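You operate a simulated robot arm through the tools that you are given. There is no shell and no other tool. Be economical: measure what you need, move in short steps, check, and stop when the job is done.

The job below is to be done with a simulated robot arm. You get a single attempt, and the scene is never put back.

JOB
Stop the tap, put the blue tumbler in the basin, dry the splashes.
Fine: tap and basin by the end wall; the grey cloth, back where it lay; nothing wet left on the top beside the basin; leave the other tumbler.
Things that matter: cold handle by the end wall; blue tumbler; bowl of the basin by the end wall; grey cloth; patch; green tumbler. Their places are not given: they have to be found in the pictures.

It is judged by the outcome, as a careful person would: the job done as asked, and still so three seconds after it is handed in. It fails if anything else is knocked over, pushed out of place, dropped, spilled or broken. Flat cloth is picked up by pressing the open fingertips on it (5 to 10 N) and closing them slowly along it; thin cloth reads only 2 to 8 mm in the jaws.

ROBOT AND FRAMES
A 6-joint arm with a two-finger parallel gripper, fixed in place. Base frame: the origin is at the foot of the arm, x ahead of it, y to its left, z up; the work surface is at about z = 880. Units: mm, degrees, N and s.
With the tool pointing down near the work surface it reaches from about 440 to 860 mm from the base axis. Its first joint turns from -115.0 to 115.0 degrees. Payload 4.2 kg.
The TCP is the grasp point between the finger pads, 23 mm short of the fingertips. In the tool frame z runs along the fingers and y along their closing line. Largest opening 94 mm; finger width 38, thickness 10; the body of the gripper, 54 by 96 mm, starts 39 mm behind the TCP.
Orientation is that of the tool frame in the base frame, as a unit quaternion [w, x, y, z]. With the fingers straight down and closing along the base's y, the tool's x points along the base's -x, its y along +y and its z along -z.

CONTROLS
- The arm moves only by the tool send_rows. Its argument "moves" is a list of rows, each a list of 6 numbers: the shift along the base's x, y, z in mm, then the turn, a rotation vector about the base's x, y, z in degrees. In form: [[x, y, z, rx, ry, rz], ...]. A call has 1 to 8 rows; each row shifts and turns the commanded pose from where the row before left it. "fingers" is the gripper command, from -1 (shut) to 1 (fully open), values between in proportion, set as the call begins (left out, the last holds). Each row takes 0.2 s and may step no farther than 50 mm and 8.6 degrees from the row before; otherwise, or with a gripper value out of range, the whole call is refused. A pose out of reach is approached as far as the arm can. The call stops where the force on the tool passes 40 N (or 10 N more than at its start, if that is more) or the arm is blocked; 0.2 s more then pass. The fingers move at their own pace (about 108 mm/s each) and stop on an object; they squeeze with about 34 N. The grip force told is the motor's: it shows also when the fingers shut on nothing. Time passes only in rows, and 0.2 s behind the last, so rows that do not move let the fingers close. It gives the time, the measured TCP pose, the force on the tool (base axes), the opening and the grip force at its end, in the units of the frame above (readings bear some noise).
- Cameras (640 x 400 px; columns grow to the right, rows downward): "scene" is fixed at [55.2, -497.6, 1630.1]; the picture's right is [0.68, -0.74, 0.00], its down [-0.56, -0.51, -0.65] and it looks along [0.48, 0.44, -0.76] (base axes); focal length 376 px, centre (320, 200). "wrist" rides on the gripper at [-39, 0, -44] in the tool frame; the picture's right is [0.00, -1.00, 0.00], its down [0.97, 0.00, -0.24] and it looks along [0.24, 0.00, 0.97] (tool axes); focal length 218 px, centre (320, 200).
- snapshot(camera): a new picture of that camera. The clock stands still meanwhile.
- slide_trunk(by): slides the trunk up (or, below 0, down) by that many mm; the arm rides with it, the base frame stays. It gives what a move gives, with no picture.
- measure_at(camera, pixels): for up to 12 pixels [column, row] of the newest picture of that camera ("zoom" is the newest enlarged one), the place [x, y, z] in the base frame of the surface seen there, good to about 3 mm, but the place of the scene camera against the robot may be out by one fixed shift of up to 18 mm in any direction. The clock stands still meanwhile.
- inspect(camera, box): a new picture of the part [left, top, right, bottom] of that camera's present view, enlarged. The clock stands still meanwhile.
- job_done(): hands the job in; it is judged then, once.

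Keep the steps short. Do not move on a guess: measure, check each grasp and each placing, and mend mistakes. In all there are 80 turns and 34 pictures (those below and enlarged ones count). Leave the gripper open and the arm clear of the work at the hand-in unless told otherwise, and finish with a single line.

The tools are called after "Request:" by a JSON object that holds its "fn" and its "kwargs". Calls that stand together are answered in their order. send_rows: Moves the arm, as the interface text tells. Its arguments: {"type":"object","properties":{"moves":{"type":"array"},"fingers":{"type":"number"}},"required":["moves"]} The other tools are called the same way: slide_trunk (by) slides the trunk up or down; snapshot (camera) takes a picture; measure_at (camera, pixels) gives the place of the surface under pixels of a picture; inspect (camera, box) takes an enlarged picture of a part of a camera's view; job_done () hands the job in.

At the start:

```text
time_s: 0.0
position: [524.0, -299.9, 1136.6]
tcp_rot: [0.0, 0.0, 1.0, 0.001]
ft_force: [0.4, -0.3, 0.6]
grip_width: 94.0
grasp_force: 0.0
trunk travel left (down, up): [-850.0, 140.0]
```

scene: 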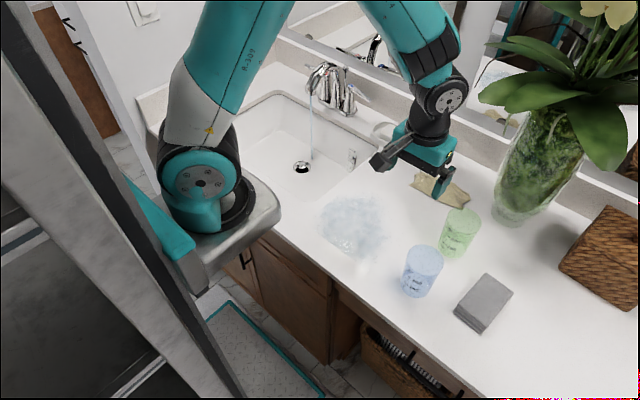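
wrist: 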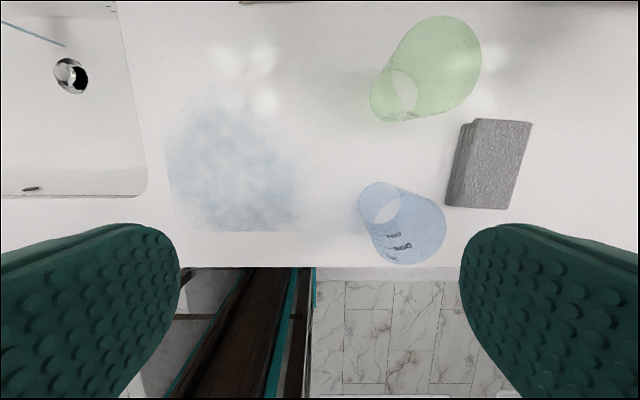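

I see a running tap at the left, a splash patch, the blue and green tumblers and a folded grey cloth. First I'll enlarge the tap area and measure the main things in the wrist picture.

Request:
{"fn": "inspect", "kwargs": {"camera": "scene", "box": [260, 40, 420, 140]}}

Request:
{"fn": "measure_at", "kwargs": {"camera": "wrist", "pixels": [[480, 122], [530, 124], [505, 208], [448, 200], [495, 165], [380, 205], [410, 262], [443, 225], [404, 90], [165, 150], [300, 225], [225, 170]]}}

Request:
{"fn": "measure_at", "kwargs": {"camera": "scene", "pixels": [[323, 72], [352, 90], [340, 105], [302, 167], [486, 300], [424, 258], [461, 220], [352, 225], [312, 95], [440, 185], [300, 190], [345, 75]]}}

```text
4.00 times, centred on (340, 90) of scene
```

zoom: 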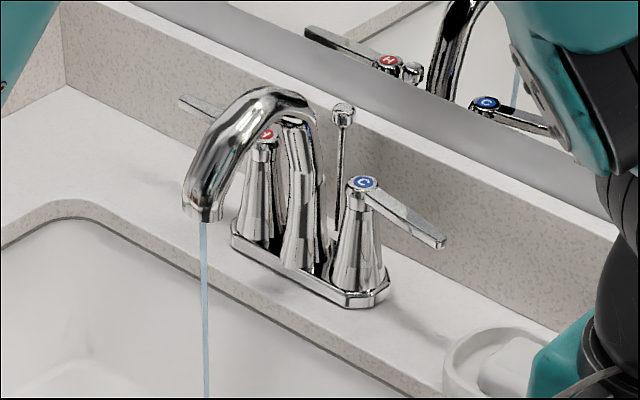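

```text
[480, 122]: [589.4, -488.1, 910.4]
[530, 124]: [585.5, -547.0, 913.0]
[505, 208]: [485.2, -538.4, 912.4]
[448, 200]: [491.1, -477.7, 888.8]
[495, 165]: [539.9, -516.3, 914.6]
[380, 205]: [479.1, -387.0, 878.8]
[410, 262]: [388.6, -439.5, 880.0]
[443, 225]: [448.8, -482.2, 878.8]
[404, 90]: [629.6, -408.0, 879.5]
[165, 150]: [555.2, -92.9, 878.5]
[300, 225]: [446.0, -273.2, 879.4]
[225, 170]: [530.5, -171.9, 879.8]
```

```text
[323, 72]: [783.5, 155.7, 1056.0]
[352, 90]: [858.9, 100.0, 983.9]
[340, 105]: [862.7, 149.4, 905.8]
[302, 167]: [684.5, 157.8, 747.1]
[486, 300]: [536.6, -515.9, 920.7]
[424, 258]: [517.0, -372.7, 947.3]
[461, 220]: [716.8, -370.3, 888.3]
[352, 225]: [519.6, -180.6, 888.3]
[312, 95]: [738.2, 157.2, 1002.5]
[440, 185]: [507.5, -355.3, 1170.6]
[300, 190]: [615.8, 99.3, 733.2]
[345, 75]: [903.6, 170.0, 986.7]
```

The cold handle (blue C) is a lever reaching right along the wall. I'll measure both levers' ends to compare directions, and the tumblers in an enlarged view.

Request:
{"fn": "measure_at", "kwargs": {"camera": "zoom", "pixels": [[363, 184], [385, 200], [410, 221], [435, 242], [268, 136], [240, 124], [215, 114], [185, 101], [358, 270], [203, 212], [343, 112], [360, 295]]}}

Request:
{"fn": "inspect", "kwargs": {"camera": "scene", "box": [360, 160, 536, 340]}}

```text
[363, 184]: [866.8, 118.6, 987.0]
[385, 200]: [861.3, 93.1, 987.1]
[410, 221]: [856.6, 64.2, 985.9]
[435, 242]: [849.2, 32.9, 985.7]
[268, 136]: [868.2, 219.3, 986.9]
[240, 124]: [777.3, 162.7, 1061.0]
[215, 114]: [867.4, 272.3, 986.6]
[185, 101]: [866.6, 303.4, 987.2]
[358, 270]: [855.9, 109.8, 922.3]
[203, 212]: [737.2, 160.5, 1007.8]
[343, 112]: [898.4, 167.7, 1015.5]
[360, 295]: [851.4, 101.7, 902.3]
```

```text
2.22 times, centred on (448, 250) of scene
```

zoom: 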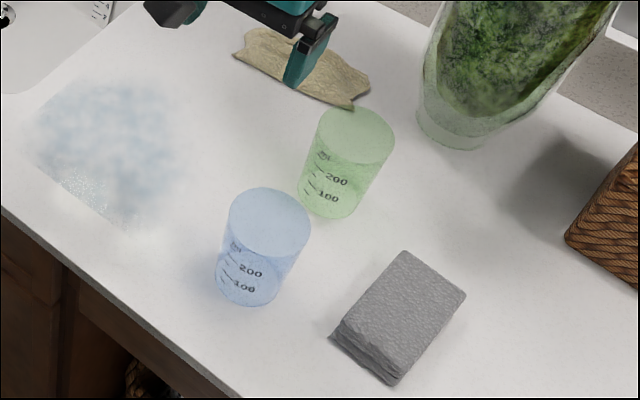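

The hot lever lies exactly along the wall (x constant) and the cold one is turned about 12° toward the user, so closing pushes its tip toward the wall by about 18 mm. Now I'll measure the tumblers and cloth in the enlarged view.

Request:
{"fn": "measure_at", "kwargs": {"camera": "zoom", "pixels": [[270, 190], [232, 215], [309, 230], [270, 242], [270, 215], [225, 285], [275, 298], [250, 270], [355, 160], [403, 252], [465, 296], [342, 325]]}}

Request:
{"fn": "measure_at", "kwargs": {"camera": "wrist", "pixels": [[475, 120], [530, 123], [507, 209], [472, 206], [420, 225], [430, 200], [425, 255], [460, 50], [440, 60], [470, 90], [380, 185], [400, 240]]}}

```text
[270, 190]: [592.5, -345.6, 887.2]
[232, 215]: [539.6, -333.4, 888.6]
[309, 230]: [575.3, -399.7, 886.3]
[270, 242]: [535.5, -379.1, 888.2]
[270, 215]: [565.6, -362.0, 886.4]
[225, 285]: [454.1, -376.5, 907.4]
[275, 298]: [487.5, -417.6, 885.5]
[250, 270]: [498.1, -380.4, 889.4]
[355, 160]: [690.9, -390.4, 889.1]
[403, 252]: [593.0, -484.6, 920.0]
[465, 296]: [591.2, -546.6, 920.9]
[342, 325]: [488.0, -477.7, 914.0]
```

```text
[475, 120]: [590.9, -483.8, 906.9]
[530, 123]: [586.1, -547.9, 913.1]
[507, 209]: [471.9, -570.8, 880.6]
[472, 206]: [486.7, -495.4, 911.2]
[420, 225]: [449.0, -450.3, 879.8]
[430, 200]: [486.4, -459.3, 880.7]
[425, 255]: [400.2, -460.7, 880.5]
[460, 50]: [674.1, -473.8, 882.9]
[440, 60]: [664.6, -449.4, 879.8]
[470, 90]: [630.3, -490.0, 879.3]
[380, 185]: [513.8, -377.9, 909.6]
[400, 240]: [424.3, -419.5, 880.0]
```

Scene camera reads about (+4, +1, +8) mm off against the wrist. So the cold lever's tip is near (845, 32, 977) in base. I shut the fingers and move left at height toward the tap, still well in front of it.

Request:
{"fn": "send_rows", "kwargs": {"moves": [[20, 48, 0, 0, 0, 0], [20, 48, 0, 0, 0, 0], [20, 48, 0, 0, 0, 0], [20, 48, 0, 0, 0, 0], [20, 48, 0, 0, 0, 0], [20, 48, 0, 0, 0, 0], [20, 48, 0, 0, 0, 0]], "fingers": -1}}

Request:
{"fn": "snapshot", "kwargs": {"camera": "wrist"}}

```text
refused: row 1 steps farther than a row can; nothing moved
```

```text
29 pictures are left
```

wrist: 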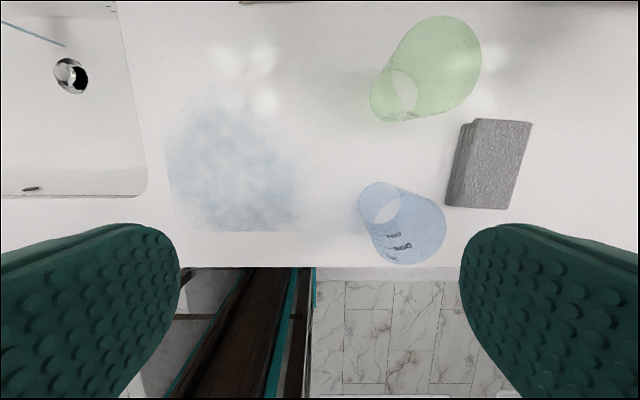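

The step was 52 mm, too long; nothing moved. I repeat it with shorter steps.

Request:
{"fn": "send_rows", "kwargs": {"moves": [[18, 44, 0, 0, 0, 0], [18, 44, 0, 0, 0, 0], [18, 44, 0, 0, 0, 0], [18, 44, 0, 0, 0, 0], [18, 44, 0, 0, 0, 0], [18, 44, 0, 0, 0, 0], [18, 44, 0, 0, 0, 0], [18, 37, 0, 0, 0, 0]], "fingers": -1}}

```text
time_s: 1.8
position: [668.8, 46.0, 1132.7]
tcp_rot: [0.001, 0.001, 1.0, 0.001]
ft_force: [0.0, 0.1, -0.1]
grip_width: 0.0
grasp_force: 34.3
trunk travel left (down, up): [-850.0, 140.0]
```

The arm is at (669, 46, 1133), shut. Now a wrist picture to see the lever from here.

Request:
{"fn": "snapshot", "kwargs": {"camera": "wrist"}}

```text
28 pictures are left
```

wrist: 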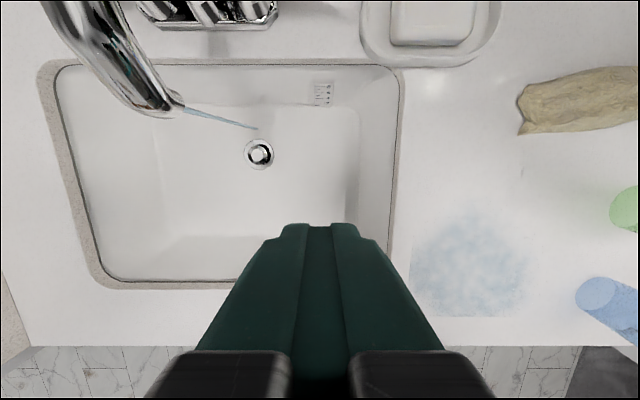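

The basin is well seen, so I'll measure its floor, rim and the patch edges here, then go closer to the tap.

Request:
{"fn": "measure_at", "kwargs": {"camera": "wrist", "pixels": [[260, 153], [320, 170], [330, 205], [290, 200], [200, 200], [350, 250], [398, 150], [400, 260], [412, 285], [525, 290], [415, 235], [530, 235]]}}

Request:
{"fn": "send_rows", "kwargs": {"moves": [[30, 0, -20, 0, 0, 0], [30, 0, -20, 0, 0, 0], [30, 0, -20, 0, 0, 0]]}}

Request:
{"fn": "snapshot", "kwargs": {"camera": "wrist"}}

```text
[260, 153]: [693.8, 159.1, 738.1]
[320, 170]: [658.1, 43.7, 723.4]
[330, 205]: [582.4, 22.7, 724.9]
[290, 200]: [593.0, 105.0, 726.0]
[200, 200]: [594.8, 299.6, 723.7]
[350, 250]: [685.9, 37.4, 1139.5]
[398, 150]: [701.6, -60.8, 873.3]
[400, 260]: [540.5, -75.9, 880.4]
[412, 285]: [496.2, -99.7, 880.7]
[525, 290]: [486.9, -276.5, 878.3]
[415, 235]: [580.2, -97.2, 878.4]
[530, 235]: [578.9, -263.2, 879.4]
```

```text
time_s: 2.6
position: [756.6, 48.1, 1073.1]
tcp_rot: [0.0, 0.001, 1.0, 0.0]
ft_force: [-0.6, -0.6, -0.2]
grip_width: 0.3
grasp_force: 34.0
trunk travel left (down, up): [-850.0, 140.0]
```

```text
27 pictures are left
```

wrist: 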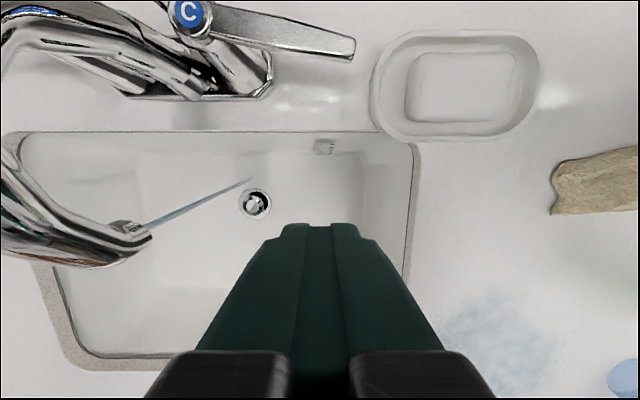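

The lever is in view from the blue C at (190, 12) to its tip at (354, 48). I measure it.

Request:
{"fn": "measure_at", "kwargs": {"camera": "wrist", "pixels": [[190, 12], [230, 22], [280, 33], [320, 42], [345, 48], [350, 58], [310, 52], [270, 44], [128, 228], [325, 30], [420, 50], [385, 80]]}}

```text
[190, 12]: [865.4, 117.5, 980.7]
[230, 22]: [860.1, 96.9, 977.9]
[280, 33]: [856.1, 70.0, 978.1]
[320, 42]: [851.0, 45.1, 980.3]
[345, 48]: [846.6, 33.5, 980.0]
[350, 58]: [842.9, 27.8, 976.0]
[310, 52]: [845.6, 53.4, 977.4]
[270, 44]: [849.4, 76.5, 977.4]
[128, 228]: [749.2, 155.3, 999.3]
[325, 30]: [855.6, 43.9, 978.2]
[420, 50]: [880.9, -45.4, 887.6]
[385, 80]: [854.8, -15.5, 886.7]
```

The near edge at y≈45 is at x≈844. I lower to z≈972 at x≈795, short of the lever (front finger face near 814).

Request:
{"fn": "send_rows", "kwargs": {"moves": [[10, -2, -35, 0, 0, 0], [15, -2, -35, 0, 0, 0], [10, 0, -30, 0, 0, 0]]}}

Request:
{"fn": "inspect", "kwargs": {"camera": "scene", "box": [260, 30, 452, 150]}}

```text
time_s: 3.4
position: [793.5, 40.2, 977.1]
tcp_rot: [0.0, 0.0, 1.0, 0.0]
ft_force: [0.4, 0.7, 0.0]
grip_width: 0.0
grasp_force: 34.2
trunk travel left (down, up): [-850.0, 140.0]
```

```text
3.33 times, centred on (356, 90) of scene
```

zoom: 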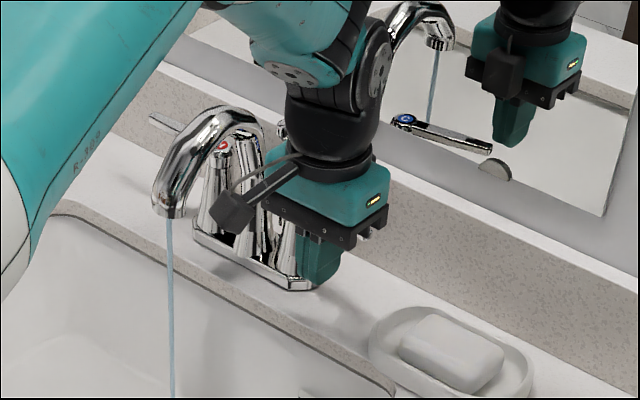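

Clear of the lever. Before pushing toward the wall I check how far away the backsplash and mirror are.

Request:
{"fn": "measure_at", "kwargs": {"camera": "zoom", "pixels": [[480, 250], [470, 215], [400, 190], [560, 200], [235, 210], [320, 265]]}}

Request:
{"fn": "send_rows", "kwargs": {"moves": [[10, 2, -3, 0, 0, 0], [8, 0, 0, 0, 0, 0], [5, 0, 0, 0, 0, 0], [5, 0, 0, 0, 0, 0]]}}

```text
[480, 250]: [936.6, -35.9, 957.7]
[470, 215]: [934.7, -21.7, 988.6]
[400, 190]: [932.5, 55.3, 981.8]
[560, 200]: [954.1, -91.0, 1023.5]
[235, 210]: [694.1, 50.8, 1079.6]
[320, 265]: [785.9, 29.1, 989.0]
```

```text
time_s: 4.4
position: [820.5, 43.1, 973.8]
tcp_rot: [0.0, 0.0, 1.0, 0.0]
ft_force: [-0.7, 0.2, 0.5]
grip_width: 0.1
grasp_force: 33.6
trunk travel left (down, up): [-850.0, 140.0]
```

Wall face is at about x 930, far enough. No contact yet at x 820; I go on slowly in small steps and watch the force.

Request:
{"fn": "send_rows", "kwargs": {"moves": [[4, 0, 0, 0, 0, 0], [4, 0, 0, 0, 0, 0], [4, 0, 0, 0, 0, 0], [3, 0, 0, 0, 0, 0]]}}

Request:
{"fn": "snapshot", "kwargs": {"camera": "wrist"}}

```text
time_s: 5.4
position: [834.9, 44.3, 973.6]
tcp_rot: [0.0, 0.0, 1.0, 0.0]
ft_force: [0.2, -0.1, -0.6]
grip_width: 0.0
grasp_force: 34.0
trunk travel left (down, up): [-850.0, 140.0]
```

```text
25 pictures are left
```

wrist: 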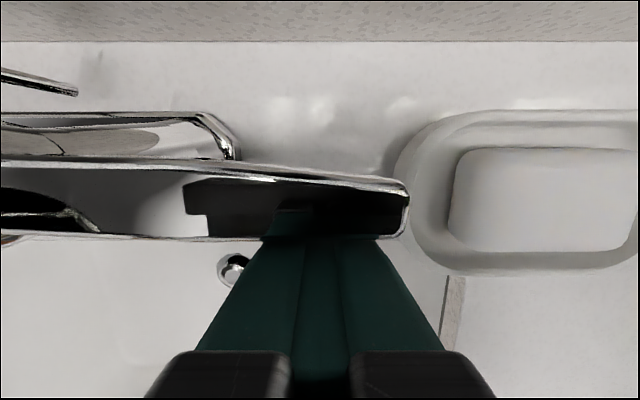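

The finger touches the lever with little force, and no stream is seen near the drain at (233, 268). I measure the lever's line.

Request:
{"fn": "measure_at", "kwargs": {"camera": "wrist", "pixels": [[20, 163], [150, 166], [300, 178], [400, 188], [120, 232], [230, 235], [390, 232]]}}

Request:
{"fn": "inspect", "kwargs": {"camera": "scene", "box": [260, 40, 420, 140]}}

```text
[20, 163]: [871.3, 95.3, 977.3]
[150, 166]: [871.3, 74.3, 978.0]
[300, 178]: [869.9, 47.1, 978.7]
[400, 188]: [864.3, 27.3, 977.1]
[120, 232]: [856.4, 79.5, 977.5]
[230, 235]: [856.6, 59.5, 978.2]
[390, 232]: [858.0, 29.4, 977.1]
```

```text
4.00 times, centred on (340, 90) of scene
```

zoom: 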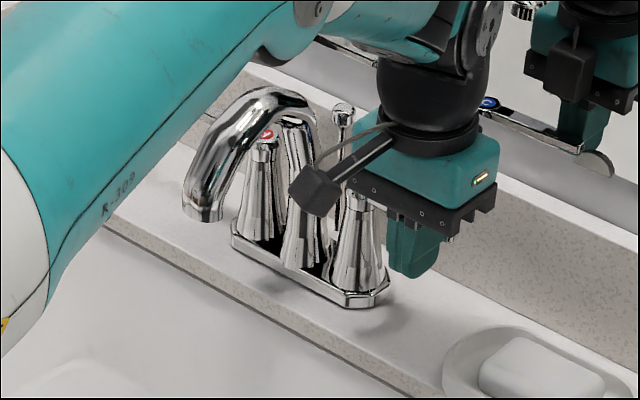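

The stream has stopped and the lever lies along the wall (edges 857/871 near both ends, same as the hot one). I back away and rise.

Request:
{"fn": "send_rows", "kwargs": {"moves": [[-20, 0, 0, 0, 0, 0], [-30, 0, 10, 0, 0, 0], [-20, 0, 40, 0, 0, 0], [-20, 0, 40, 0, 0, 0], [-30, -20, 35, 0, 0, 0]], "fingers": -1}}

Request:
{"fn": "inspect", "kwargs": {"camera": "scene", "box": [240, 40, 432, 160]}}

```text
refused: row 5 steps farther than a row can; nothing moved
```

```text
3.33 times, centred on (336, 100) of scene
```

zoom: 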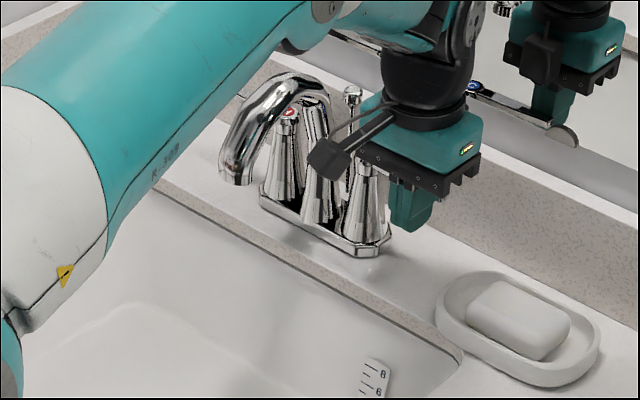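

The last row was a bit too long; nothing moved. I resend with shorter rows.

Request:
{"fn": "send_rows", "kwargs": {"moves": [[-20, 0, 0, 0, 0, 0], [-30, 0, 10, 0, 0, 0], [-20, 0, 40, 0, 0, 0], [-20, -10, 40, 0, 0, 0], [-30, -30, 25, 0, 0, 0], [-20, -40, 15, 0, 0, 0]], "fingers": -1}}

Request:
{"fn": "send_rows", "kwargs": {"moves": [[-20, -44, 5, 0, 0, 0], [-20, -44, 5, 0, 0, 0], [-20, -44, 5, 0, 0, 0], [-20, -44, 5, 0, 0, 0], [-20, -44, 5, 0, 0, 0], [-20, -44, 5, 0, 0, 0], [-20, -44, 5, 0, 0, 0], [-20, -40, 5, 0, 0, 0]], "fingers": 1}}

Request:
{"fn": "snapshot", "kwargs": {"camera": "wrist"}}

```text
time_s: 6.8
position: [694.8, -36.3, 1103.6]
tcp_rot: [0.0, 0.0, 1.0, 0.0]
ft_force: [0.3, 0.4, 1.0]
grip_width: 0.0
grasp_force: 33.9
trunk travel left (down, up): [-850.0, 140.0]
```

```text
time_s: 8.6
position: [533.1, -385.8, 1145.1]
tcp_rot: [0.0, 0.0, 1.0, 0.001]
ft_force: [0.5, 0.3, 0.3]
grip_width: 93.9
grasp_force: 0.0
trunk travel left (down, up): [-850.0, 140.0]
```

```text
22 pictures are left
```

wrist: 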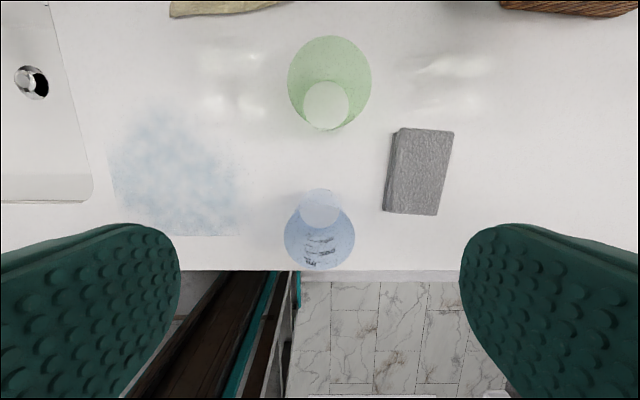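

The blue tumbler is straight below: base circle about (320, 209), rim about (320, 235). I measure rim and marking pixels of it for height, and the green one.

Request:
{"fn": "measure_at", "kwargs": {"camera": "wrist", "pixels": [[320, 270], [285, 235], [354, 235], [318, 240], [310, 262], [320, 228], [301, 210], [341, 210], [320, 190], [290, 100], [326, 105], [330, 38]]}}

Request:
{"fn": "inspect", "kwargs": {"camera": "wrist", "box": [256, 180, 384, 280]}}

```text
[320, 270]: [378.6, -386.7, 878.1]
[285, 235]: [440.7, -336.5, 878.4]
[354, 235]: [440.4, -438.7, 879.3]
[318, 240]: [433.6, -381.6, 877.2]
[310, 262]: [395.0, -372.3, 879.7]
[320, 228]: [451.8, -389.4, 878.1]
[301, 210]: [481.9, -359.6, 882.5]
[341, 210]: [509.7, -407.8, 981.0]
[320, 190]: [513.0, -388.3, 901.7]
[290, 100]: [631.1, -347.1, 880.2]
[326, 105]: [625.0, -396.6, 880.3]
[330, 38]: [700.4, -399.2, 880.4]
```

```text
4.00 times, centred on (320, 230) of wrist
```

zoom: 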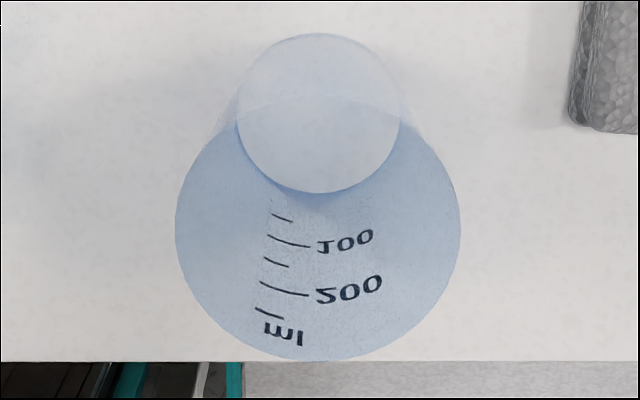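

The rim reads about z 981–984 and the axis is (482, -386); walls are about 37 mm radius near the top. I go over it, then down to grip at z≈960 (body stays 15 mm above the rim).

Request:
{"fn": "send_rows", "kwargs": {"moves": [[-26, 0, 0, 0, 0, 0], [-25, 0, -5, 0, 0, 0], [0, 0, -40, 0, 0, 0], [0, 0, -40, 0, 0, 0], [0, 0, -30, 0, 0, 0]], "fingers": 1}}

Request:
{"fn": "inspect", "kwargs": {"camera": "scene", "box": [340, 160, 532, 320]}}

```text
time_s: 9.8
position: [483.7, -385.8, 1031.2]
tcp_rot: [0.0, 0.0, 1.0, 0.0]
ft_force: [-0.3, 1.1, 0.1]
grip_width: 93.8
grasp_force: 0.1
trunk travel left (down, up): [-850.0, 140.0]
```

```text
2.50 times, centred on (436, 240) of scene
```

zoom: 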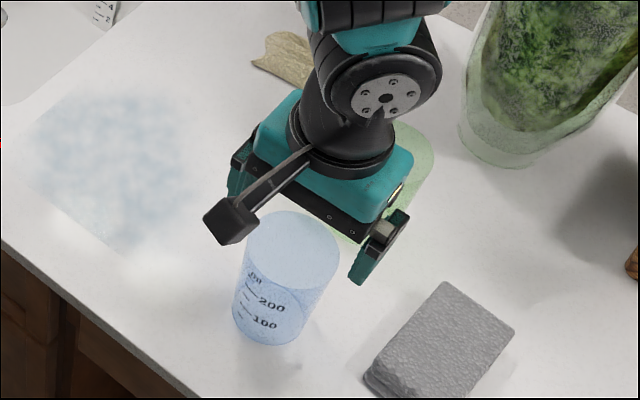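

The fingers look well spread over it. A wrist view now to check the centring before going down.

Request:
{"fn": "snapshot", "kwargs": {"camera": "wrist"}}

```text
19 pictures are left
```

wrist: 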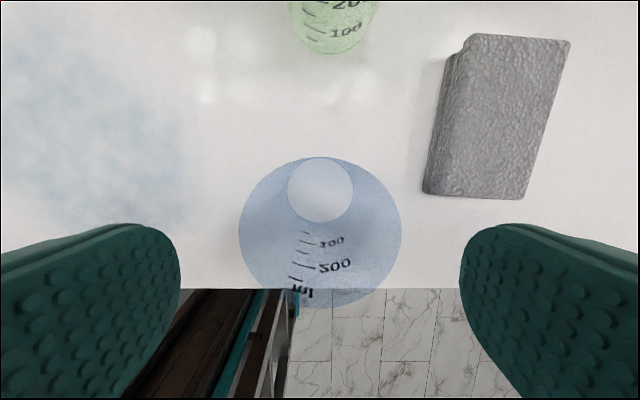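

Centred: base at x≈485, rim z≈982, radius 37, y matched. I go down 70 mm and then close.

Request:
{"fn": "send_rows", "kwargs": {"moves": [[1, 0, -25, 0, 0, 0], [0, 0, -25, 0, 0, 0], [0, 0, -20, 0, 0, 0]]}}

Request:
{"fn": "send_rows", "kwargs": {"moves": [[0, 0, 0, 0, 0, 0], [0, 0, 0, 0, 0, 0], [0, 0, 0, 0, 0, 0]], "fingers": -1}}

```text
time_s: 10.6
position: [483.9, -386.8, 958.8]
tcp_rot: [-0.001, -0.001, 1.0, 0.001]
ft_force: [0.0, 0.3, -0.3]
grip_width: 93.9
grasp_force: 0.1
trunk travel left (down, up): [-850.0, 140.0]
```

```text
time_s: 11.4
position: [485.0, -385.5, 959.2]
tcp_rot: [0.0, 0.001, 1.0, 0.0]
ft_force: [0.2, 0.5, -0.4]
grip_width: 65.0
grasp_force: 33.6
trunk travel left (down, up): [-850.0, 140.0]
```

Held at 65 mm opening with 34 N. I lift 30 mm and check it comes along.

Request:
{"fn": "send_rows", "kwargs": {"moves": [[0, 0, 10, 0, 0, 0], [0, 0, 20, 0, 0, 0], [0, 0, 30, 0, 0, 0]]}}

Request:
{"fn": "snapshot", "kwargs": {"camera": "scene"}}

```text
time_s: 12.2
position: [486.1, -385.3, 1018.9]
tcp_rot: [0.0, 0.0, 1.0, 0.001]
ft_force: [1.1, -0.4, -0.8]
grip_width: 65.3
grasp_force: 34.0
trunk travel left (down, up): [-850.0, 140.0]
```

```text
18 pictures are left
```

scene: 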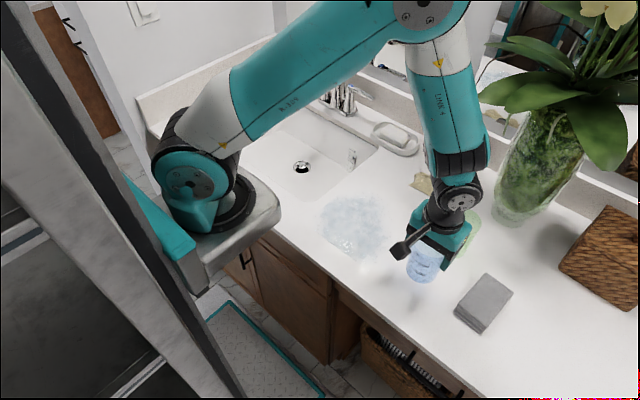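

It hangs in the jaws. I rise a little more and carry it left over to the basin.

Request:
{"fn": "send_rows", "kwargs": {"moves": [[0, 0, 30, 0, 0, 0], [10, 30, 15, 0, 0, 0], [13, 43, 0, 0, 0, 0], [13, 43, 0, 0, 0, 0], [13, 43, 0, 0, 0, 0], [13, 43, 0, 0, 0, 0], [13, 43, 0, 0, 0, 0], [13, 43, 0, 0, 0, 0]]}}

Request:
{"fn": "send_rows", "kwargs": {"moves": [[13, 43, 0, 0, 0, 0], [13, 43, 0, 0, 0, 0], [13, 43, 0, 0, 0, 0], [12, 43, 0, 0, 0, 0], [0, 0, -30, 0, 0, 0], [0, 0, -30, 0, 0, 0]]}}

Request:
{"fn": "snapshot", "kwargs": {"camera": "wrist"}}

Request:
{"fn": "snapshot", "kwargs": {"camera": "scene"}}

```text
time_s: 14.0
position: [571.5, -97.7, 1063.7]
tcp_rot: [0.0, 0.001, 1.0, 0.0]
ft_force: [-1.2, 0.1, -0.4]
grip_width: 65.3
grasp_force: 33.7
trunk travel left (down, up): [-850.0, 140.0]
```

```text
time_s: 15.4
position: [623.4, 74.5, 1006.0]
tcp_rot: [0.0, 0.0, 1.0, -0.001]
ft_force: [-0.4, -0.1, -1.2]
grip_width: 64.9
grasp_force: 34.5
trunk travel left (down, up): [-850.0, 140.0]
```

```text
17 pictures are left
```

wrist: 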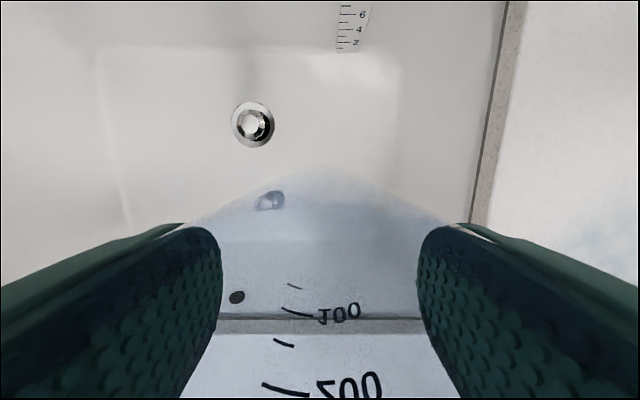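

```text
16 pictures are left
```

scene: 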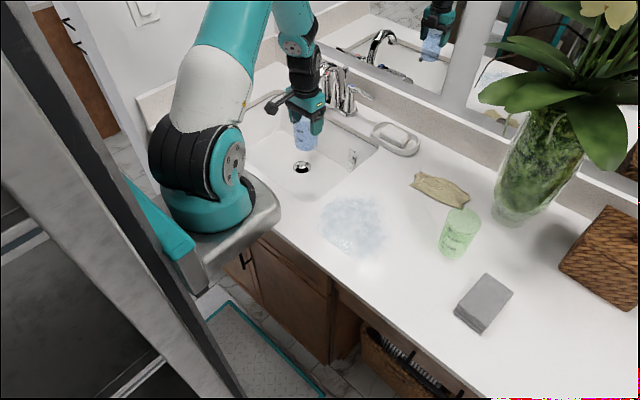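

Above the basin with the spout off to the side. I measure the floor and the rim around the landing spot through the clear parts of the view.

Request:
{"fn": "measure_at", "kwargs": {"camera": "wrist", "pixels": [[320, 100], [320, 155], [380, 130], [410, 130], [450, 130], [495, 130], [150, 150], [200, 190], [440, 195], [340, 322], [237, 297], [320, 60]]}}

```text
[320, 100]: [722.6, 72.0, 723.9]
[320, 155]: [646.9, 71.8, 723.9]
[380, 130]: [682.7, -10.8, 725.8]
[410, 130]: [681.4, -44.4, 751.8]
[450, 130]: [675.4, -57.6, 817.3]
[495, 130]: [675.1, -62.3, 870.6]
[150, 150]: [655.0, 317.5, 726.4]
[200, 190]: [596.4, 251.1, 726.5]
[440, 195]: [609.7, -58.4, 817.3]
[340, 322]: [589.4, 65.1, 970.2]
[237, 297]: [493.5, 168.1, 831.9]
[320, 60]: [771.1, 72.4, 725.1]
```

Floor is flat at z≈724 around (640, 75). The tumbler's foot is 79 mm below the TCP, so contact is expected at TCP z≈804. I lower to about 830 first.

Request:
{"fn": "send_rows", "kwargs": {"moves": [[15, 0, -40, 0, 0, 0], [0, 0, -45, 0, 0, 0], [0, 0, -45, 0, 0, 0], [0, 0, -35, 0, 0, 0]]}}

Request:
{"fn": "inspect", "kwargs": {"camera": "scene", "box": [220, 60, 412, 200]}}

```text
time_s: 16.4
position: [639.0, 72.0, 842.0]
tcp_rot: [0.0, 0.0, 1.0, -0.001]
ft_force: [-0.2, 0.2, 0.1]
grip_width: 64.9
grasp_force: 34.0
trunk travel left (down, up): [-850.0, 140.0]
```

```text
2.86 times, centred on (316, 130) of scene
```

zoom: 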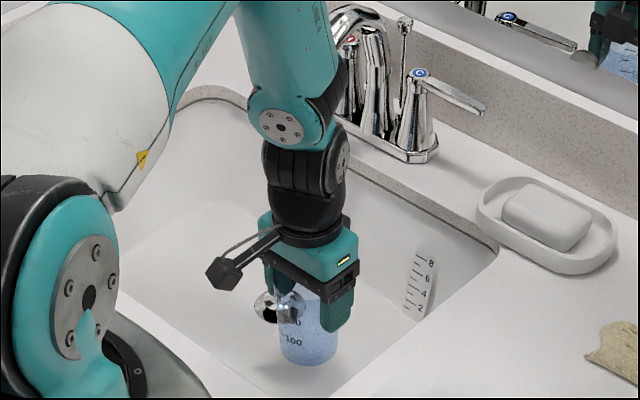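

Clear all round. I lower the last stretch gently, ready for contact.

Request:
{"fn": "send_rows", "kwargs": {"moves": [[0, 0, -15, 0, 0, 0], [0, 0, -12, 0, 0, 0], [0, 0, -5, 0, 0, 0], [0, 0, -3, 0, 0, 0], [0, 0, -2, 0, 0, 0]]}}

```text
time_s: 17.6
position: [639.6, 75.1, 802.7]
tcp_rot: [0.001, 0.001, 1.0, 0.0]
ft_force: [0.5, 0.2, -0.1]
grip_width: 64.7
grasp_force: 34.1
trunk travel left (down, up): [-850.0, 140.0]
```

No contact yet at 803; I go on by single millimetres.

Request:
{"fn": "send_rows", "kwargs": {"moves": [[0, 0, -1, 0, 0, 0], [0, 0, -1, 0, 0, 0], [0, 0, -1, 0, 0, 0]]}}

```text
time_s: 18.4
position: [639.3, 74.3, 801.9]
tcp_rot: [0.003, 0.0, 1.0, 0.001]
ft_force: [0.2, 0.8, 29.4]
grip_width: 65.0
grasp_force: 33.7
trunk travel left (down, up): [-850.0, 140.0]
```

It stands on the floor (29 N up). I ease 1 mm and open the fingers.

Request:
{"fn": "send_rows", "kwargs": {"moves": [[0, 0, 1, 0, 0, 0]]}}

Request:
{"fn": "send_rows", "kwargs": {"moves": [[0, 0, 0, 0, 0, 0], [0, 0, 0, 0, 0, 0]], "fingers": 1}}

Request:
{"fn": "send_rows", "kwargs": {"moves": [[0, 0, 20, 0, 0, 0], [0, 0, 45, 0, 0, 0], [0, 0, 45, 0, 0, 0], [0, 0, 45, 0, 0, 0], [0, 0, 45, 0, 0, 0], [-5, -15, 45, 0, 0, 0], [-10, -40, 20, 0, 0, 0]]}}

Request:
{"fn": "snapshot", "kwargs": {"camera": "wrist"}}

```text
time_s: 18.8
position: [639.6, 74.1, 801.8]
tcp_rot: [0.001, 0.001, 1.0, 0.001]
ft_force: [2.9, 2.2, 28.0]
grip_width: 64.6
grasp_force: 33.5
trunk travel left (down, up): [-850.0, 140.0]
```

```text
time_s: 19.4
position: [638.5, 73.9, 800.2]
tcp_rot: [-0.001, 0.0, 1.0, 0.0]
ft_force: [-0.5, 0.1, -0.5]
grip_width: 94.2
grasp_force: 0.0
trunk travel left (down, up): [-850.0, 140.0]
```

```text
time_s: 21.0
position: [623.4, 18.8, 1067.3]
tcp_rot: [-0.001, 0.0, 1.0, 0.0]
ft_force: [-0.1, 0.5, 0.5]
grip_width: 94.1
grasp_force: 0.2
trunk travel left (down, up): [-850.0, 140.0]
```

```text
14 pictures are left
```

wrist: 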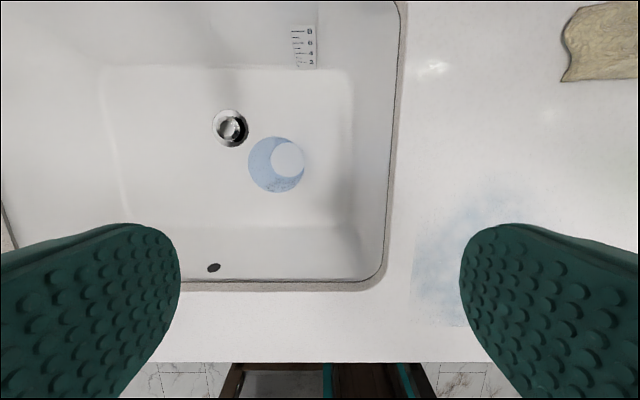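

The blue tumbler stands upright in the basin. Now over to the cloth at about (538, -513).

Request:
{"fn": "send_rows", "kwargs": {"moves": [[-10, -44, 2, 0, 0, 0], [-10, -44, 2, 0, 0, 0], [-10, -44, 2, 0, 0, 0], [-10, -44, 2, 0, 0, 0], [-10, -44, 2, 0, 0, 0], [-10, -44, 2, 0, 0, 0], [-10, -44, 2, 0, 0, 0], [-10, -44, 2, 0, 0, 0]]}}

Request:
{"fn": "send_rows", "kwargs": {"moves": [[-10, -45, 0, 0, 0, 0], [-10, -45, 0, 0, 0, 0], [-10, -45, 0, 0, 0, 0], [-5, -45, 0, 0, 0, 0]]}}

Request:
{"fn": "snapshot", "kwargs": {"camera": "wrist"}}

```text
time_s: 22.8
position: [548.7, -335.6, 1084.1]
tcp_rot: [0.0, 0.0, 1.0, 0.0]
ft_force: [0.5, 0.1, 0.1]
grip_width: 94.1
grasp_force: 0.1
trunk travel left (down, up): [-850.0, 140.0]
```

```text
time_s: 23.8
position: [512.1, -516.4, 1081.9]
tcp_rot: [0.0, 0.0, 1.0, 0.0]
ft_force: [0.1, 0.3, 0.4]
grip_width: 94.0
grasp_force: 0.0
trunk travel left (down, up): [-850.0, 140.0]
```

```text
13 pictures are left
```

wrist: 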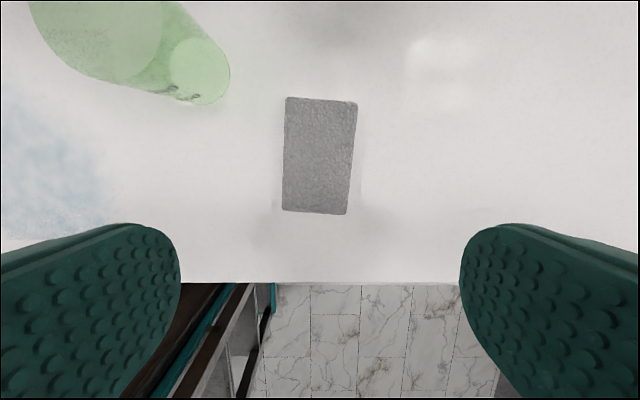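

The cloth lies from (285, 97) to (357, 214), turned slightly. I measure its corners, sides and thickness.

Request:
{"fn": "measure_at", "kwargs": {"camera": "wrist", "pixels": [[288, 100], [354, 105], [344, 211], [285, 208], [320, 155], [287, 155], [349, 155], [320, 104], [315, 208], [265, 155], [370, 155], [200, 66]]}}

Request:
{"fn": "inspect", "kwargs": {"camera": "scene", "box": [440, 262, 536, 342]}}

```text
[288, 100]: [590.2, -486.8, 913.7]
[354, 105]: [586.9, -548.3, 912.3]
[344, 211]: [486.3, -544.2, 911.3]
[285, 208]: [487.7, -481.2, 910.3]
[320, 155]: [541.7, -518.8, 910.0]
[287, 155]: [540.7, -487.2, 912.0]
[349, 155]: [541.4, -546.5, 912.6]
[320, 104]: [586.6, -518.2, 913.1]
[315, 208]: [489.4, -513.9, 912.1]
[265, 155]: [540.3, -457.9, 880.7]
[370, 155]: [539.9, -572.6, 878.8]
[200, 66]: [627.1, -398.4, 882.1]
```

```text
5.00 times, centred on (488, 302) of scene
```

zoom: 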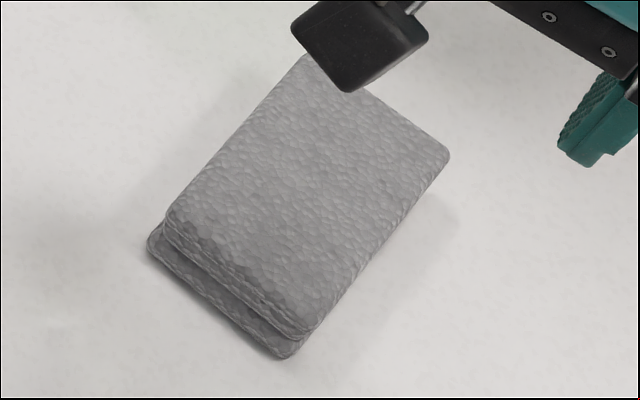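

The cloth is a folded pad, about 101 × 62 × 33 mm, centred (538.5, -515), turned about -2.8°. I'll take it across its 62 mm width, turning the tool to match, and descend beside it.

Request:
{"fn": "send_rows", "kwargs": {"moves": [[13, 1, -30, 0, 0, -2.8], [13, 0, -40, 0, 0, 0], [0, 0, -40, 0, 0, 0], [0, 0, -30, 0, 0, 0], [0, 0, -20, 0, 0, 0], [0, 0, -10, 0, 0, 0]], "fingers": 1}}

```text
time_s: 25.2
position: [536.0, -513.7, 911.7]
tcp_rot: [0.0, 0.025, 1.0, 0.0]
ft_force: [-0.7, 1.2, 0.4]
grip_width: 94.0
grasp_force: 0.0
trunk travel left (down, up): [-850.0, 140.0]
```

At z 912 the fingertips are 9 mm over the top, no contact. I close on the cloth.

Request:
{"fn": "send_rows", "kwargs": {"moves": [[0, 0, -2, 0, 0, 0], [0, 0, 0, 0, 0, 0], [0, 0, 0, 0, 0, 0], [0, 0, 0, 0, 0, 0]], "fingers": -1}}

Request:
{"fn": "send_rows", "kwargs": {"moves": [[0, 0, 5, 0, 0, 0], [0, 0, 15, 0, 0, 0], [0, 0, 20, 0, 0, 0]]}}

Request:
{"fn": "inspect", "kwargs": {"camera": "scene", "box": [424, 220, 568, 340]}}

```text
time_s: 26.2
position: [535.4, -513.5, 910.0]
tcp_rot: [0.001, 0.024, 1.0, -0.001]
ft_force: [1.8, -1.8, 12.1]
grip_width: 67.6
grasp_force: 34.3
trunk travel left (down, up): [-850.0, 140.0]
```

```text
time_s: 27.0
position: [536.0, -510.7, 949.2]
tcp_rot: [-0.001, 0.025, 1.0, 0.001]
ft_force: [0.4, -0.5, -0.8]
grip_width: 67.6
grasp_force: 33.9
trunk travel left (down, up): [-850.0, 140.0]
```

```text
3.33 times, centred on (496, 280) of scene
```

zoom: 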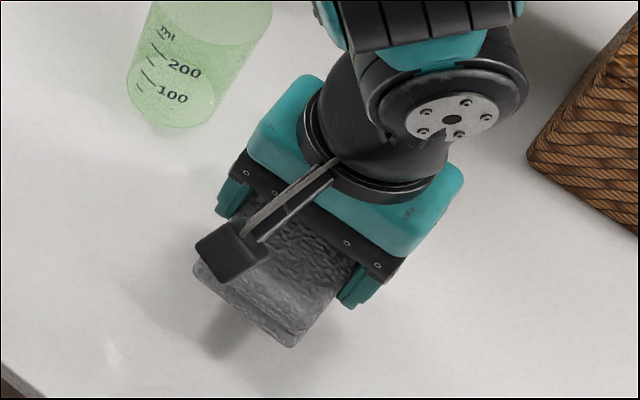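

The cloth is held firmly (67.6 mm; taken with TCP at (535.7, -513.5, 910), for return). I rise and carry it to over the patch.

Request:
{"fn": "send_rows", "kwargs": {"moves": [[-10, 0, 45, 0, 0, 0], [-10, 0, 45, 0, 0, 0], [-5, 45, 10, 0, 0, 0], [-5, 48, 0, 0, 0, 0], [0, 48, 0, 0, 0, 0], [0, 48, 0, 0, 0, 0], [0, 48, 0, 0, 0, 0], [0, 48, 0, 0, 0, 0]]}}

Request:
{"fn": "snapshot", "kwargs": {"camera": "wrist"}}

Request:
{"fn": "snapshot", "kwargs": {"camera": "scene"}}

```text
time_s: 28.8
position: [501.5, -225.4, 1050.0]
tcp_rot: [0.0, 0.024, 1.0, -0.001]
ft_force: [0.0, -0.2, -0.6]
grip_width: 67.0
grasp_force: 33.7
trunk travel left (down, up): [-850.0, 140.0]
```

```text
10 pictures are left
```

wrist: 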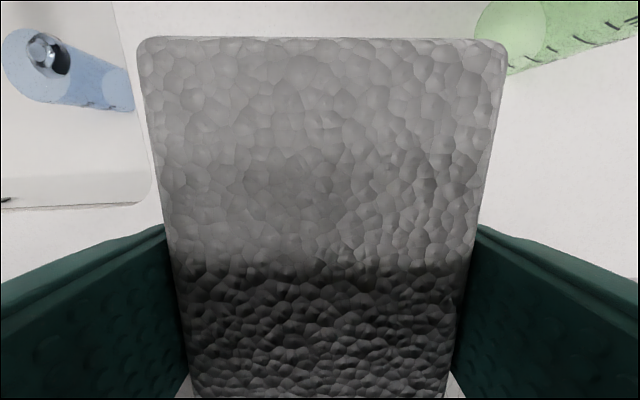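

```text
9 pictures are left
```

scene: 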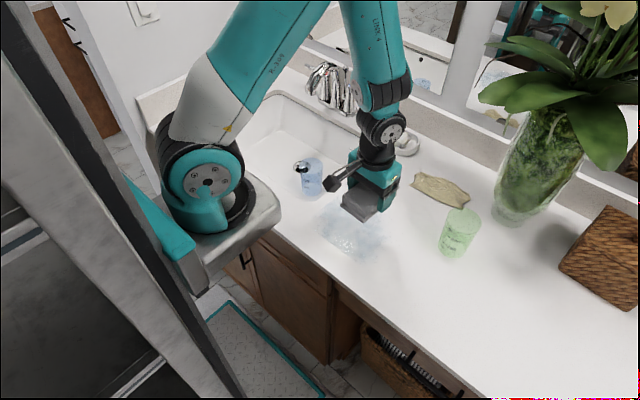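

I measure the visible edges of the patch in the scene picture to plan the strokes.

Request:
{"fn": "measure_at", "kwargs": {"camera": "scene", "pixels": [[316, 225], [325, 240], [348, 258], [365, 255], [385, 245], [390, 230], [330, 205], [378, 200], [350, 193], [302, 232], [330, 262], [352, 283]]}}

```text
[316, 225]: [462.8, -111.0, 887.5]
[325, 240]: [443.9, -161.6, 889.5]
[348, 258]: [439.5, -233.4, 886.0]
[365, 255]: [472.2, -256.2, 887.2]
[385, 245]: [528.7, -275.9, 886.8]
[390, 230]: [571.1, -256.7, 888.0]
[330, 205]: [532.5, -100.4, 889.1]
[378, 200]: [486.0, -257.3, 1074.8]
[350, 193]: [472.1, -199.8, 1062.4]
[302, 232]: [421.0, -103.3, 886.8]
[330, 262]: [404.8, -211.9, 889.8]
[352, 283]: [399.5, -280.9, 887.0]
```

The patch spans about x 436–625, y -277 to -100 in base. I start at its front right corner: move to (480, -270) and lower to just above the top.

Request:
{"fn": "send_rows", "kwargs": {"moves": [[-11, -22, -30, 0, 0, 0], [-11, -22, -30, 0, 0, 0], [0, 0, -40, 0, 0, 0], [0, 0, -30, 0, 0, 0], [0, 0, -5, 0, 0, 0], [0, 0, -2, 0, 0, 0], [0, 0, -1, 0, 0, 0], [0, 0, -1, 0, 0, 0]]}}

```text
time_s: 30.6
position: [484.5, -271.3, 910.8]
tcp_rot: [0.0, 0.025, 1.0, 0.0]
ft_force: [-0.4, 0.8, -0.7]
grip_width: 67.0
grasp_force: 33.8
trunk travel left (down, up): [-850.0, 140.0]
```

No contact yet at 911. Down by millimetres.

Request:
{"fn": "send_rows", "kwargs": {"moves": [[-4, 0, -1, 0, 0, 0], [0, 0, -1, 0, 0, 0], [0, 0, 0, 0, 0, 0]]}}

```text
time_s: 31.4
position: [479.9, -271.5, 909.2]
tcp_rot: [0.001, 0.025, 1.0, -0.001]
ft_force: [10.7, -2.7, 32.1]
grip_width: 67.1
grasp_force: 33.8
trunk travel left (down, up): [-850.0, 140.0]
```

Contact, but 32 N is a bit much. I ease up 0.7 mm.

Request:
{"fn": "send_rows", "kwargs": {"moves": [[0, 0, 0.7, 0, 0, 0], [0, 0, 0, 0, 0, 0]]}}

```text
time_s: 32.0
position: [480.2, -270.8, 909.0]
tcp_rot: [0.0, 0.025, 1.0, -0.001]
ft_force: [10.8, -7.3, 26.0]
grip_width: 67.1
grasp_force: 33.7
trunk travel left (down, up): [-850.0, 140.0]
```

Request:
{"fn": "send_rows", "kwargs": {"moves": [[0, 0, 0.8, 0, 0, 0], [0, 0, 0, 0, 0, 0]]}}

```text
time_s: 32.6
position: [479.3, -269.6, 909.8]
tcp_rot: [-0.001, 0.024, 1.0, 0.001]
ft_force: [6.7, -5.2, 14.1]
grip_width: 67.1
grasp_force: 34.6
trunk travel left (down, up): [-850.0, 140.0]
```

About 14 N now, good for wiping. First stroke toward the basin along y.

Request:
{"fn": "send_rows", "kwargs": {"moves": [[0, 25, 0, 0, 0, 0], [0, 25, 0, 0, 0, 0], [0, 25, 0, 0, 0, 0], [0, 25, 0, 0, 0, 0], [0, 25, 0, 0, 0, 0], [0, 25, 0, 0, 0, 0], [0, 15, 0, 0, 0, 0]]}}

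```text
time_s: 34.2
position: [480.1, -105.4, 910.0]
tcp_rot: [0.001, 0.025, 1.0, 0.0]
ft_force: [0.5, 0.5, -0.2]
grip_width: 67.2
grasp_force: 33.8
trunk travel left (down, up): [-850.0, 140.0]
```

The force fell to zero at the end. I press down again here before stroking back.

Request:
{"fn": "send_rows", "kwargs": {"moves": [[0, 0, -0.7, 0, 0, 0], [0, 0, -0.7, 0, 0, 0], [0, 0, 0, 0, 0, 0]]}}

```text
time_s: 35.0
position: [479.5, -103.9, 909.1]
tcp_rot: [0.001, 0.024, 1.0, 0.0]
ft_force: [0.9, -1.5, 32.2]
grip_width: 67.2
grasp_force: 34.3
trunk travel left (down, up): [-850.0, 140.0]
```

Request:
{"fn": "send_rows", "kwargs": {"moves": [[0, 0, 0.5, 0, 0, 0], [0, -25, 0, 0, 0, 0], [0, -25, 0, 0, 0, 0], [0, -25, 0, 0, 0, 0]]}}

Request:
{"fn": "send_rows", "kwargs": {"moves": [[0, -25, 0, 0, 0, 0], [0, -25, 0, 0, 0, 0], [0, -25, 0, 0, 0, 0], [0, -20, 0, 0, 0, 0]]}}

Request:
{"fn": "snapshot", "kwargs": {"camera": "scene"}}

```text
time_s: 36.0
position: [480.6, -178.1, 908.9]
tcp_rot: [0.0, 0.025, 1.0, 0.0]
ft_force: [-1.4, 15.1, 38.4]
grip_width: 67.2
grasp_force: 33.8
trunk travel left (down, up): [-850.0, 140.0]
```

```text
time_s: 36.9
position: [480.4, -258.4, 908.8]
tcp_rot: [0.001, 0.025, 1.0, 0.002]
ft_force: [-1.8, 6.3, 33.4]
grip_width: 67.3
grasp_force: 34.1
trunk travel left (down, up): [-850.0, 140.0]
stopped in row 4: the force on the tool passed its limit (the readings are from after the stop); the commanded pose is now the measured one
```

```text
8 pictures are left
```

scene: 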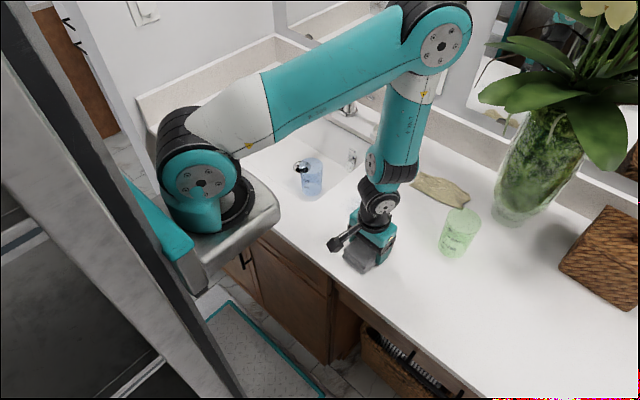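

Most of the patch looks gone already. The force is too high, so I ease up 1 mm and stroke the next lanes (x≈540).

Request:
{"fn": "send_rows", "kwargs": {"moves": [[0, 0, 0.8, 0, 0, 0], [20, -5, 0, 0, 0, 0], [20, -5, 0, 0, 0, 0], [20, -5, 0, 0, 0, 0]]}}

Request:
{"fn": "send_rows", "kwargs": {"moves": [[0, 25, 0, 0, 0, 0], [0, 25, 0, 0, 0, 0], [0, 25, 0, 0, 0, 0], [0, 25, 0, 0, 0, 0]]}}

```text
time_s: 37.9
position: [538.2, -272.6, 909.8]
tcp_rot: [0.001, 0.026, 1.0, 0.002]
ft_force: [-6.2, 0.5, 13.0]
grip_width: 67.3
grasp_force: 34.3
trunk travel left (down, up): [-850.0, 140.0]
```

```text
time_s: 38.9
position: [539.7, -173.6, 909.7]
tcp_rot: [0.0, 0.025, 1.0, 0.003]
ft_force: [1.9, 1.3, 3.0]
grip_width: 67.3
grasp_force: 34.0
trunk travel left (down, up): [-850.0, 140.0]
```

Light contact (3 N). I press 0.4 mm more and finish this lane, then step to x≈590.

Request:
{"fn": "send_rows", "kwargs": {"moves": [[0, 0, -0.4, 0, 0, 0], [0, 25, 0, 0, 0, 0], [0, 25, -0.2, 0, 0, 0], [0, 18, 0, 0, 0, 0]]}}

Request:
{"fn": "send_rows", "kwargs": {"moves": [[25, 0, 0, 0, 0, 0], [25, 0, 0, 0, 0, 0], [0, -25, 0, 0, 0, 0]]}}

```text
time_s: 39.9
position: [540.8, -104.1, 910.0]
tcp_rot: [0.0, 0.025, 1.0, 0.001]
ft_force: [0.0, -4.4, 16.9]
grip_width: 67.3
grasp_force: 33.9
trunk travel left (down, up): [-850.0, 140.0]
```

```text
time_s: 40.7
position: [591.4, -130.9, 909.5]
tcp_rot: [0.001, 0.025, 1.0, 0.001]
ft_force: [1.4, 2.3, 3.8]
grip_width: 67.2
grasp_force: 33.8
trunk travel left (down, up): [-850.0, 140.0]
```

Contact holds. I stroke right along x≈590.

Request:
{"fn": "send_rows", "kwargs": {"moves": [[0, -25, -0.3, 0, 0, 0], [0, -25, 0, 0, 0, 0], [0, -25, 0, 0, 0, 0], [0, -25, 0, 0, 0, 0], [0, -25, 0, 0, 0, 0], [0, -18, 0, 0, 0, 0]]}}

Request:
{"fn": "send_rows", "kwargs": {"moves": [[0, 0, 30, 0, 0, 0], [-20, 0, 40, 0, 0, 0], [-20, -20, 40, 0, 0, 0], [-20, -40, 20, 0, 0, 0], [0, -45, 0, 0, 0, 0], [0, -45, 0, 0, 0, 0]]}}

Request:
{"fn": "inspect", "kwargs": {"camera": "scene", "box": [270, 150, 446, 290]}}

```text
time_s: 42.1
position: [590.1, -273.0, 909.1]
tcp_rot: [-0.001, 0.025, 1.0, 0.001]
ft_force: [1.8, 5.1, 14.3]
grip_width: 67.2
grasp_force: 33.7
trunk travel left (down, up): [-850.0, 140.0]
```

```text
time_s: 43.5
position: [528.2, -423.2, 1039.0]
tcp_rot: [0.0, 0.025, 1.0, 0.002]
ft_force: [-0.8, 0.1, -0.9]
grip_width: 67.2
grasp_force: 34.3
trunk travel left (down, up): [-850.0, 140.0]
```

```text
2.86 times, centred on (358, 220) of scene
```

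zoom: 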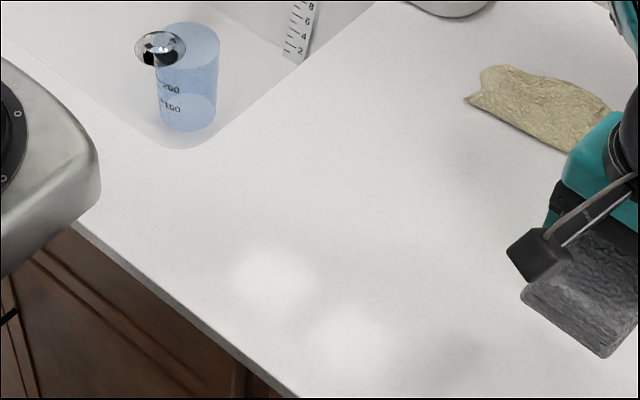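

The top is dry; the two pale spots are lamp reflections that move with the view. Now I return the cloth to TCP (535.7, -513.5), lowering to just above the top.

Request:
{"fn": "send_rows", "kwargs": {"moves": [[4, -45, 0, 0, 0, 0], [3.5, -45, 0, 0, 0, 0], [0, 0, -40, 0, 0, 0], [0, 0, -40, 0, 0, 0], [0, 0, -30, 0, 0, 0], [0, 0, -14, 0, 0, 0], [0, 0, -3, 0, 0, 0], [0, 0, 0, 0, 0, 0]]}}

```text
time_s: 45.3
position: [539.9, -514.0, 909.7]
tcp_rot: [0.0, 0.024, 1.0, 0.002]
ft_force: [0.4, 0.1, -0.7]
grip_width: 67.3
grasp_force: 34.0
trunk travel left (down, up): [-850.0, 140.0]
```

Slightly too far in x and not yet touching; I shift back 2.5 mm and lower by tenths until contact.

Request:
{"fn": "send_rows", "kwargs": {"moves": [[-2.5, 0, 0, 0, 0, 0], [0, 0, -0.6, 0, 0, 0], [0, 0, 0, 0, 0, 0]]}}

```text
time_s: 46.1
position: [535.9, -512.8, 910.4]
tcp_rot: [0.0, 0.024, 1.0, 0.002]
ft_force: [0.2, -0.1, -1.0]
grip_width: 67.3
grasp_force: 34.1
trunk travel left (down, up): [-850.0, 140.0]
```

Request:
{"fn": "send_rows", "kwargs": {"moves": [[0, 0, -0.6, 0, 0, 0], [0, 0, -0.5, 0, 0, 0], [0, 0, 0, 0, 0, 0]]}}

```text
time_s: 46.9
position: [535.0, -513.5, 908.8]
tcp_rot: [0.0, 0.024, 1.0, 0.002]
ft_force: [0.6, 0.0, -0.6]
grip_width: 67.2
grasp_force: 33.9
trunk travel left (down, up): [-850.0, 140.0]
```

Request:
{"fn": "send_rows", "kwargs": {"moves": [[0, 0, -0.5, 0, 0, 0], [0, 0, -0.5, 0, 0, 0], [0, 0, 0, 0, 0, 0]]}}

```text
time_s: 47.7
position: [535.1, -514.0, 908.9]
tcp_rot: [0.0, 0.024, 1.0, 0.0]
ft_force: [0.0, -0.8, 7.2]
grip_width: 67.0
grasp_force: 34.4
trunk travel left (down, up): [-850.0, 140.0]
```

It rests on the top (7 N) at the place where it was taken. I open and rise straight up, then look.

Request:
{"fn": "send_rows", "kwargs": {"moves": [[0, 0, 0, 0, 0, 0], [0, 0, 0, 0, 0, 0]], "fingers": 1}}

Request:
{"fn": "send_rows", "kwargs": {"moves": [[0, 0, 20, 0, 0, 0], [0, 0, 40, 0, 0, 0], [0, 0, 45, 0, 0, 0], [-12, 0, 40, 0, 0, 2.8], [-12, 0, 30, 0, 0, 0]]}}

Request:
{"fn": "snapshot", "kwargs": {"camera": "wrist"}}

```text
time_s: 48.3
position: [535.4, -512.5, 908.5]
tcp_rot: [0.0, 0.024, 1.0, 0.002]
ft_force: [-0.6, -0.3, -0.7]
grip_width: 93.9
grasp_force: 0.0
trunk travel left (down, up): [-850.0, 140.0]
```

```text
time_s: 49.5
position: [510.8, -512.1, 1083.9]
tcp_rot: [0.0, 0.0, 1.0, 0.003]
ft_force: [0.1, -0.5, -0.4]
grip_width: 94.0
grasp_force: 0.1
trunk travel left (down, up): [-850.0, 140.0]
```

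```text
6 pictures are left
```

wrist: 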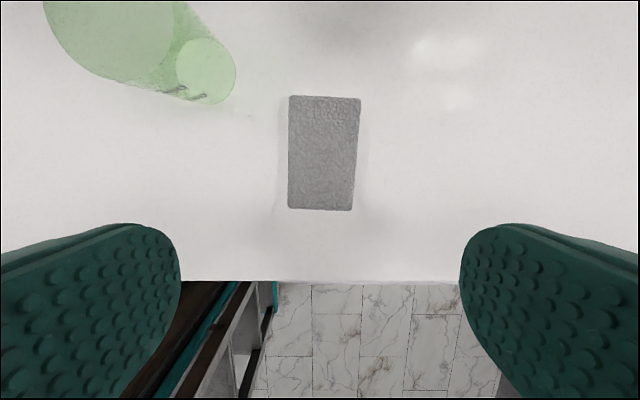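

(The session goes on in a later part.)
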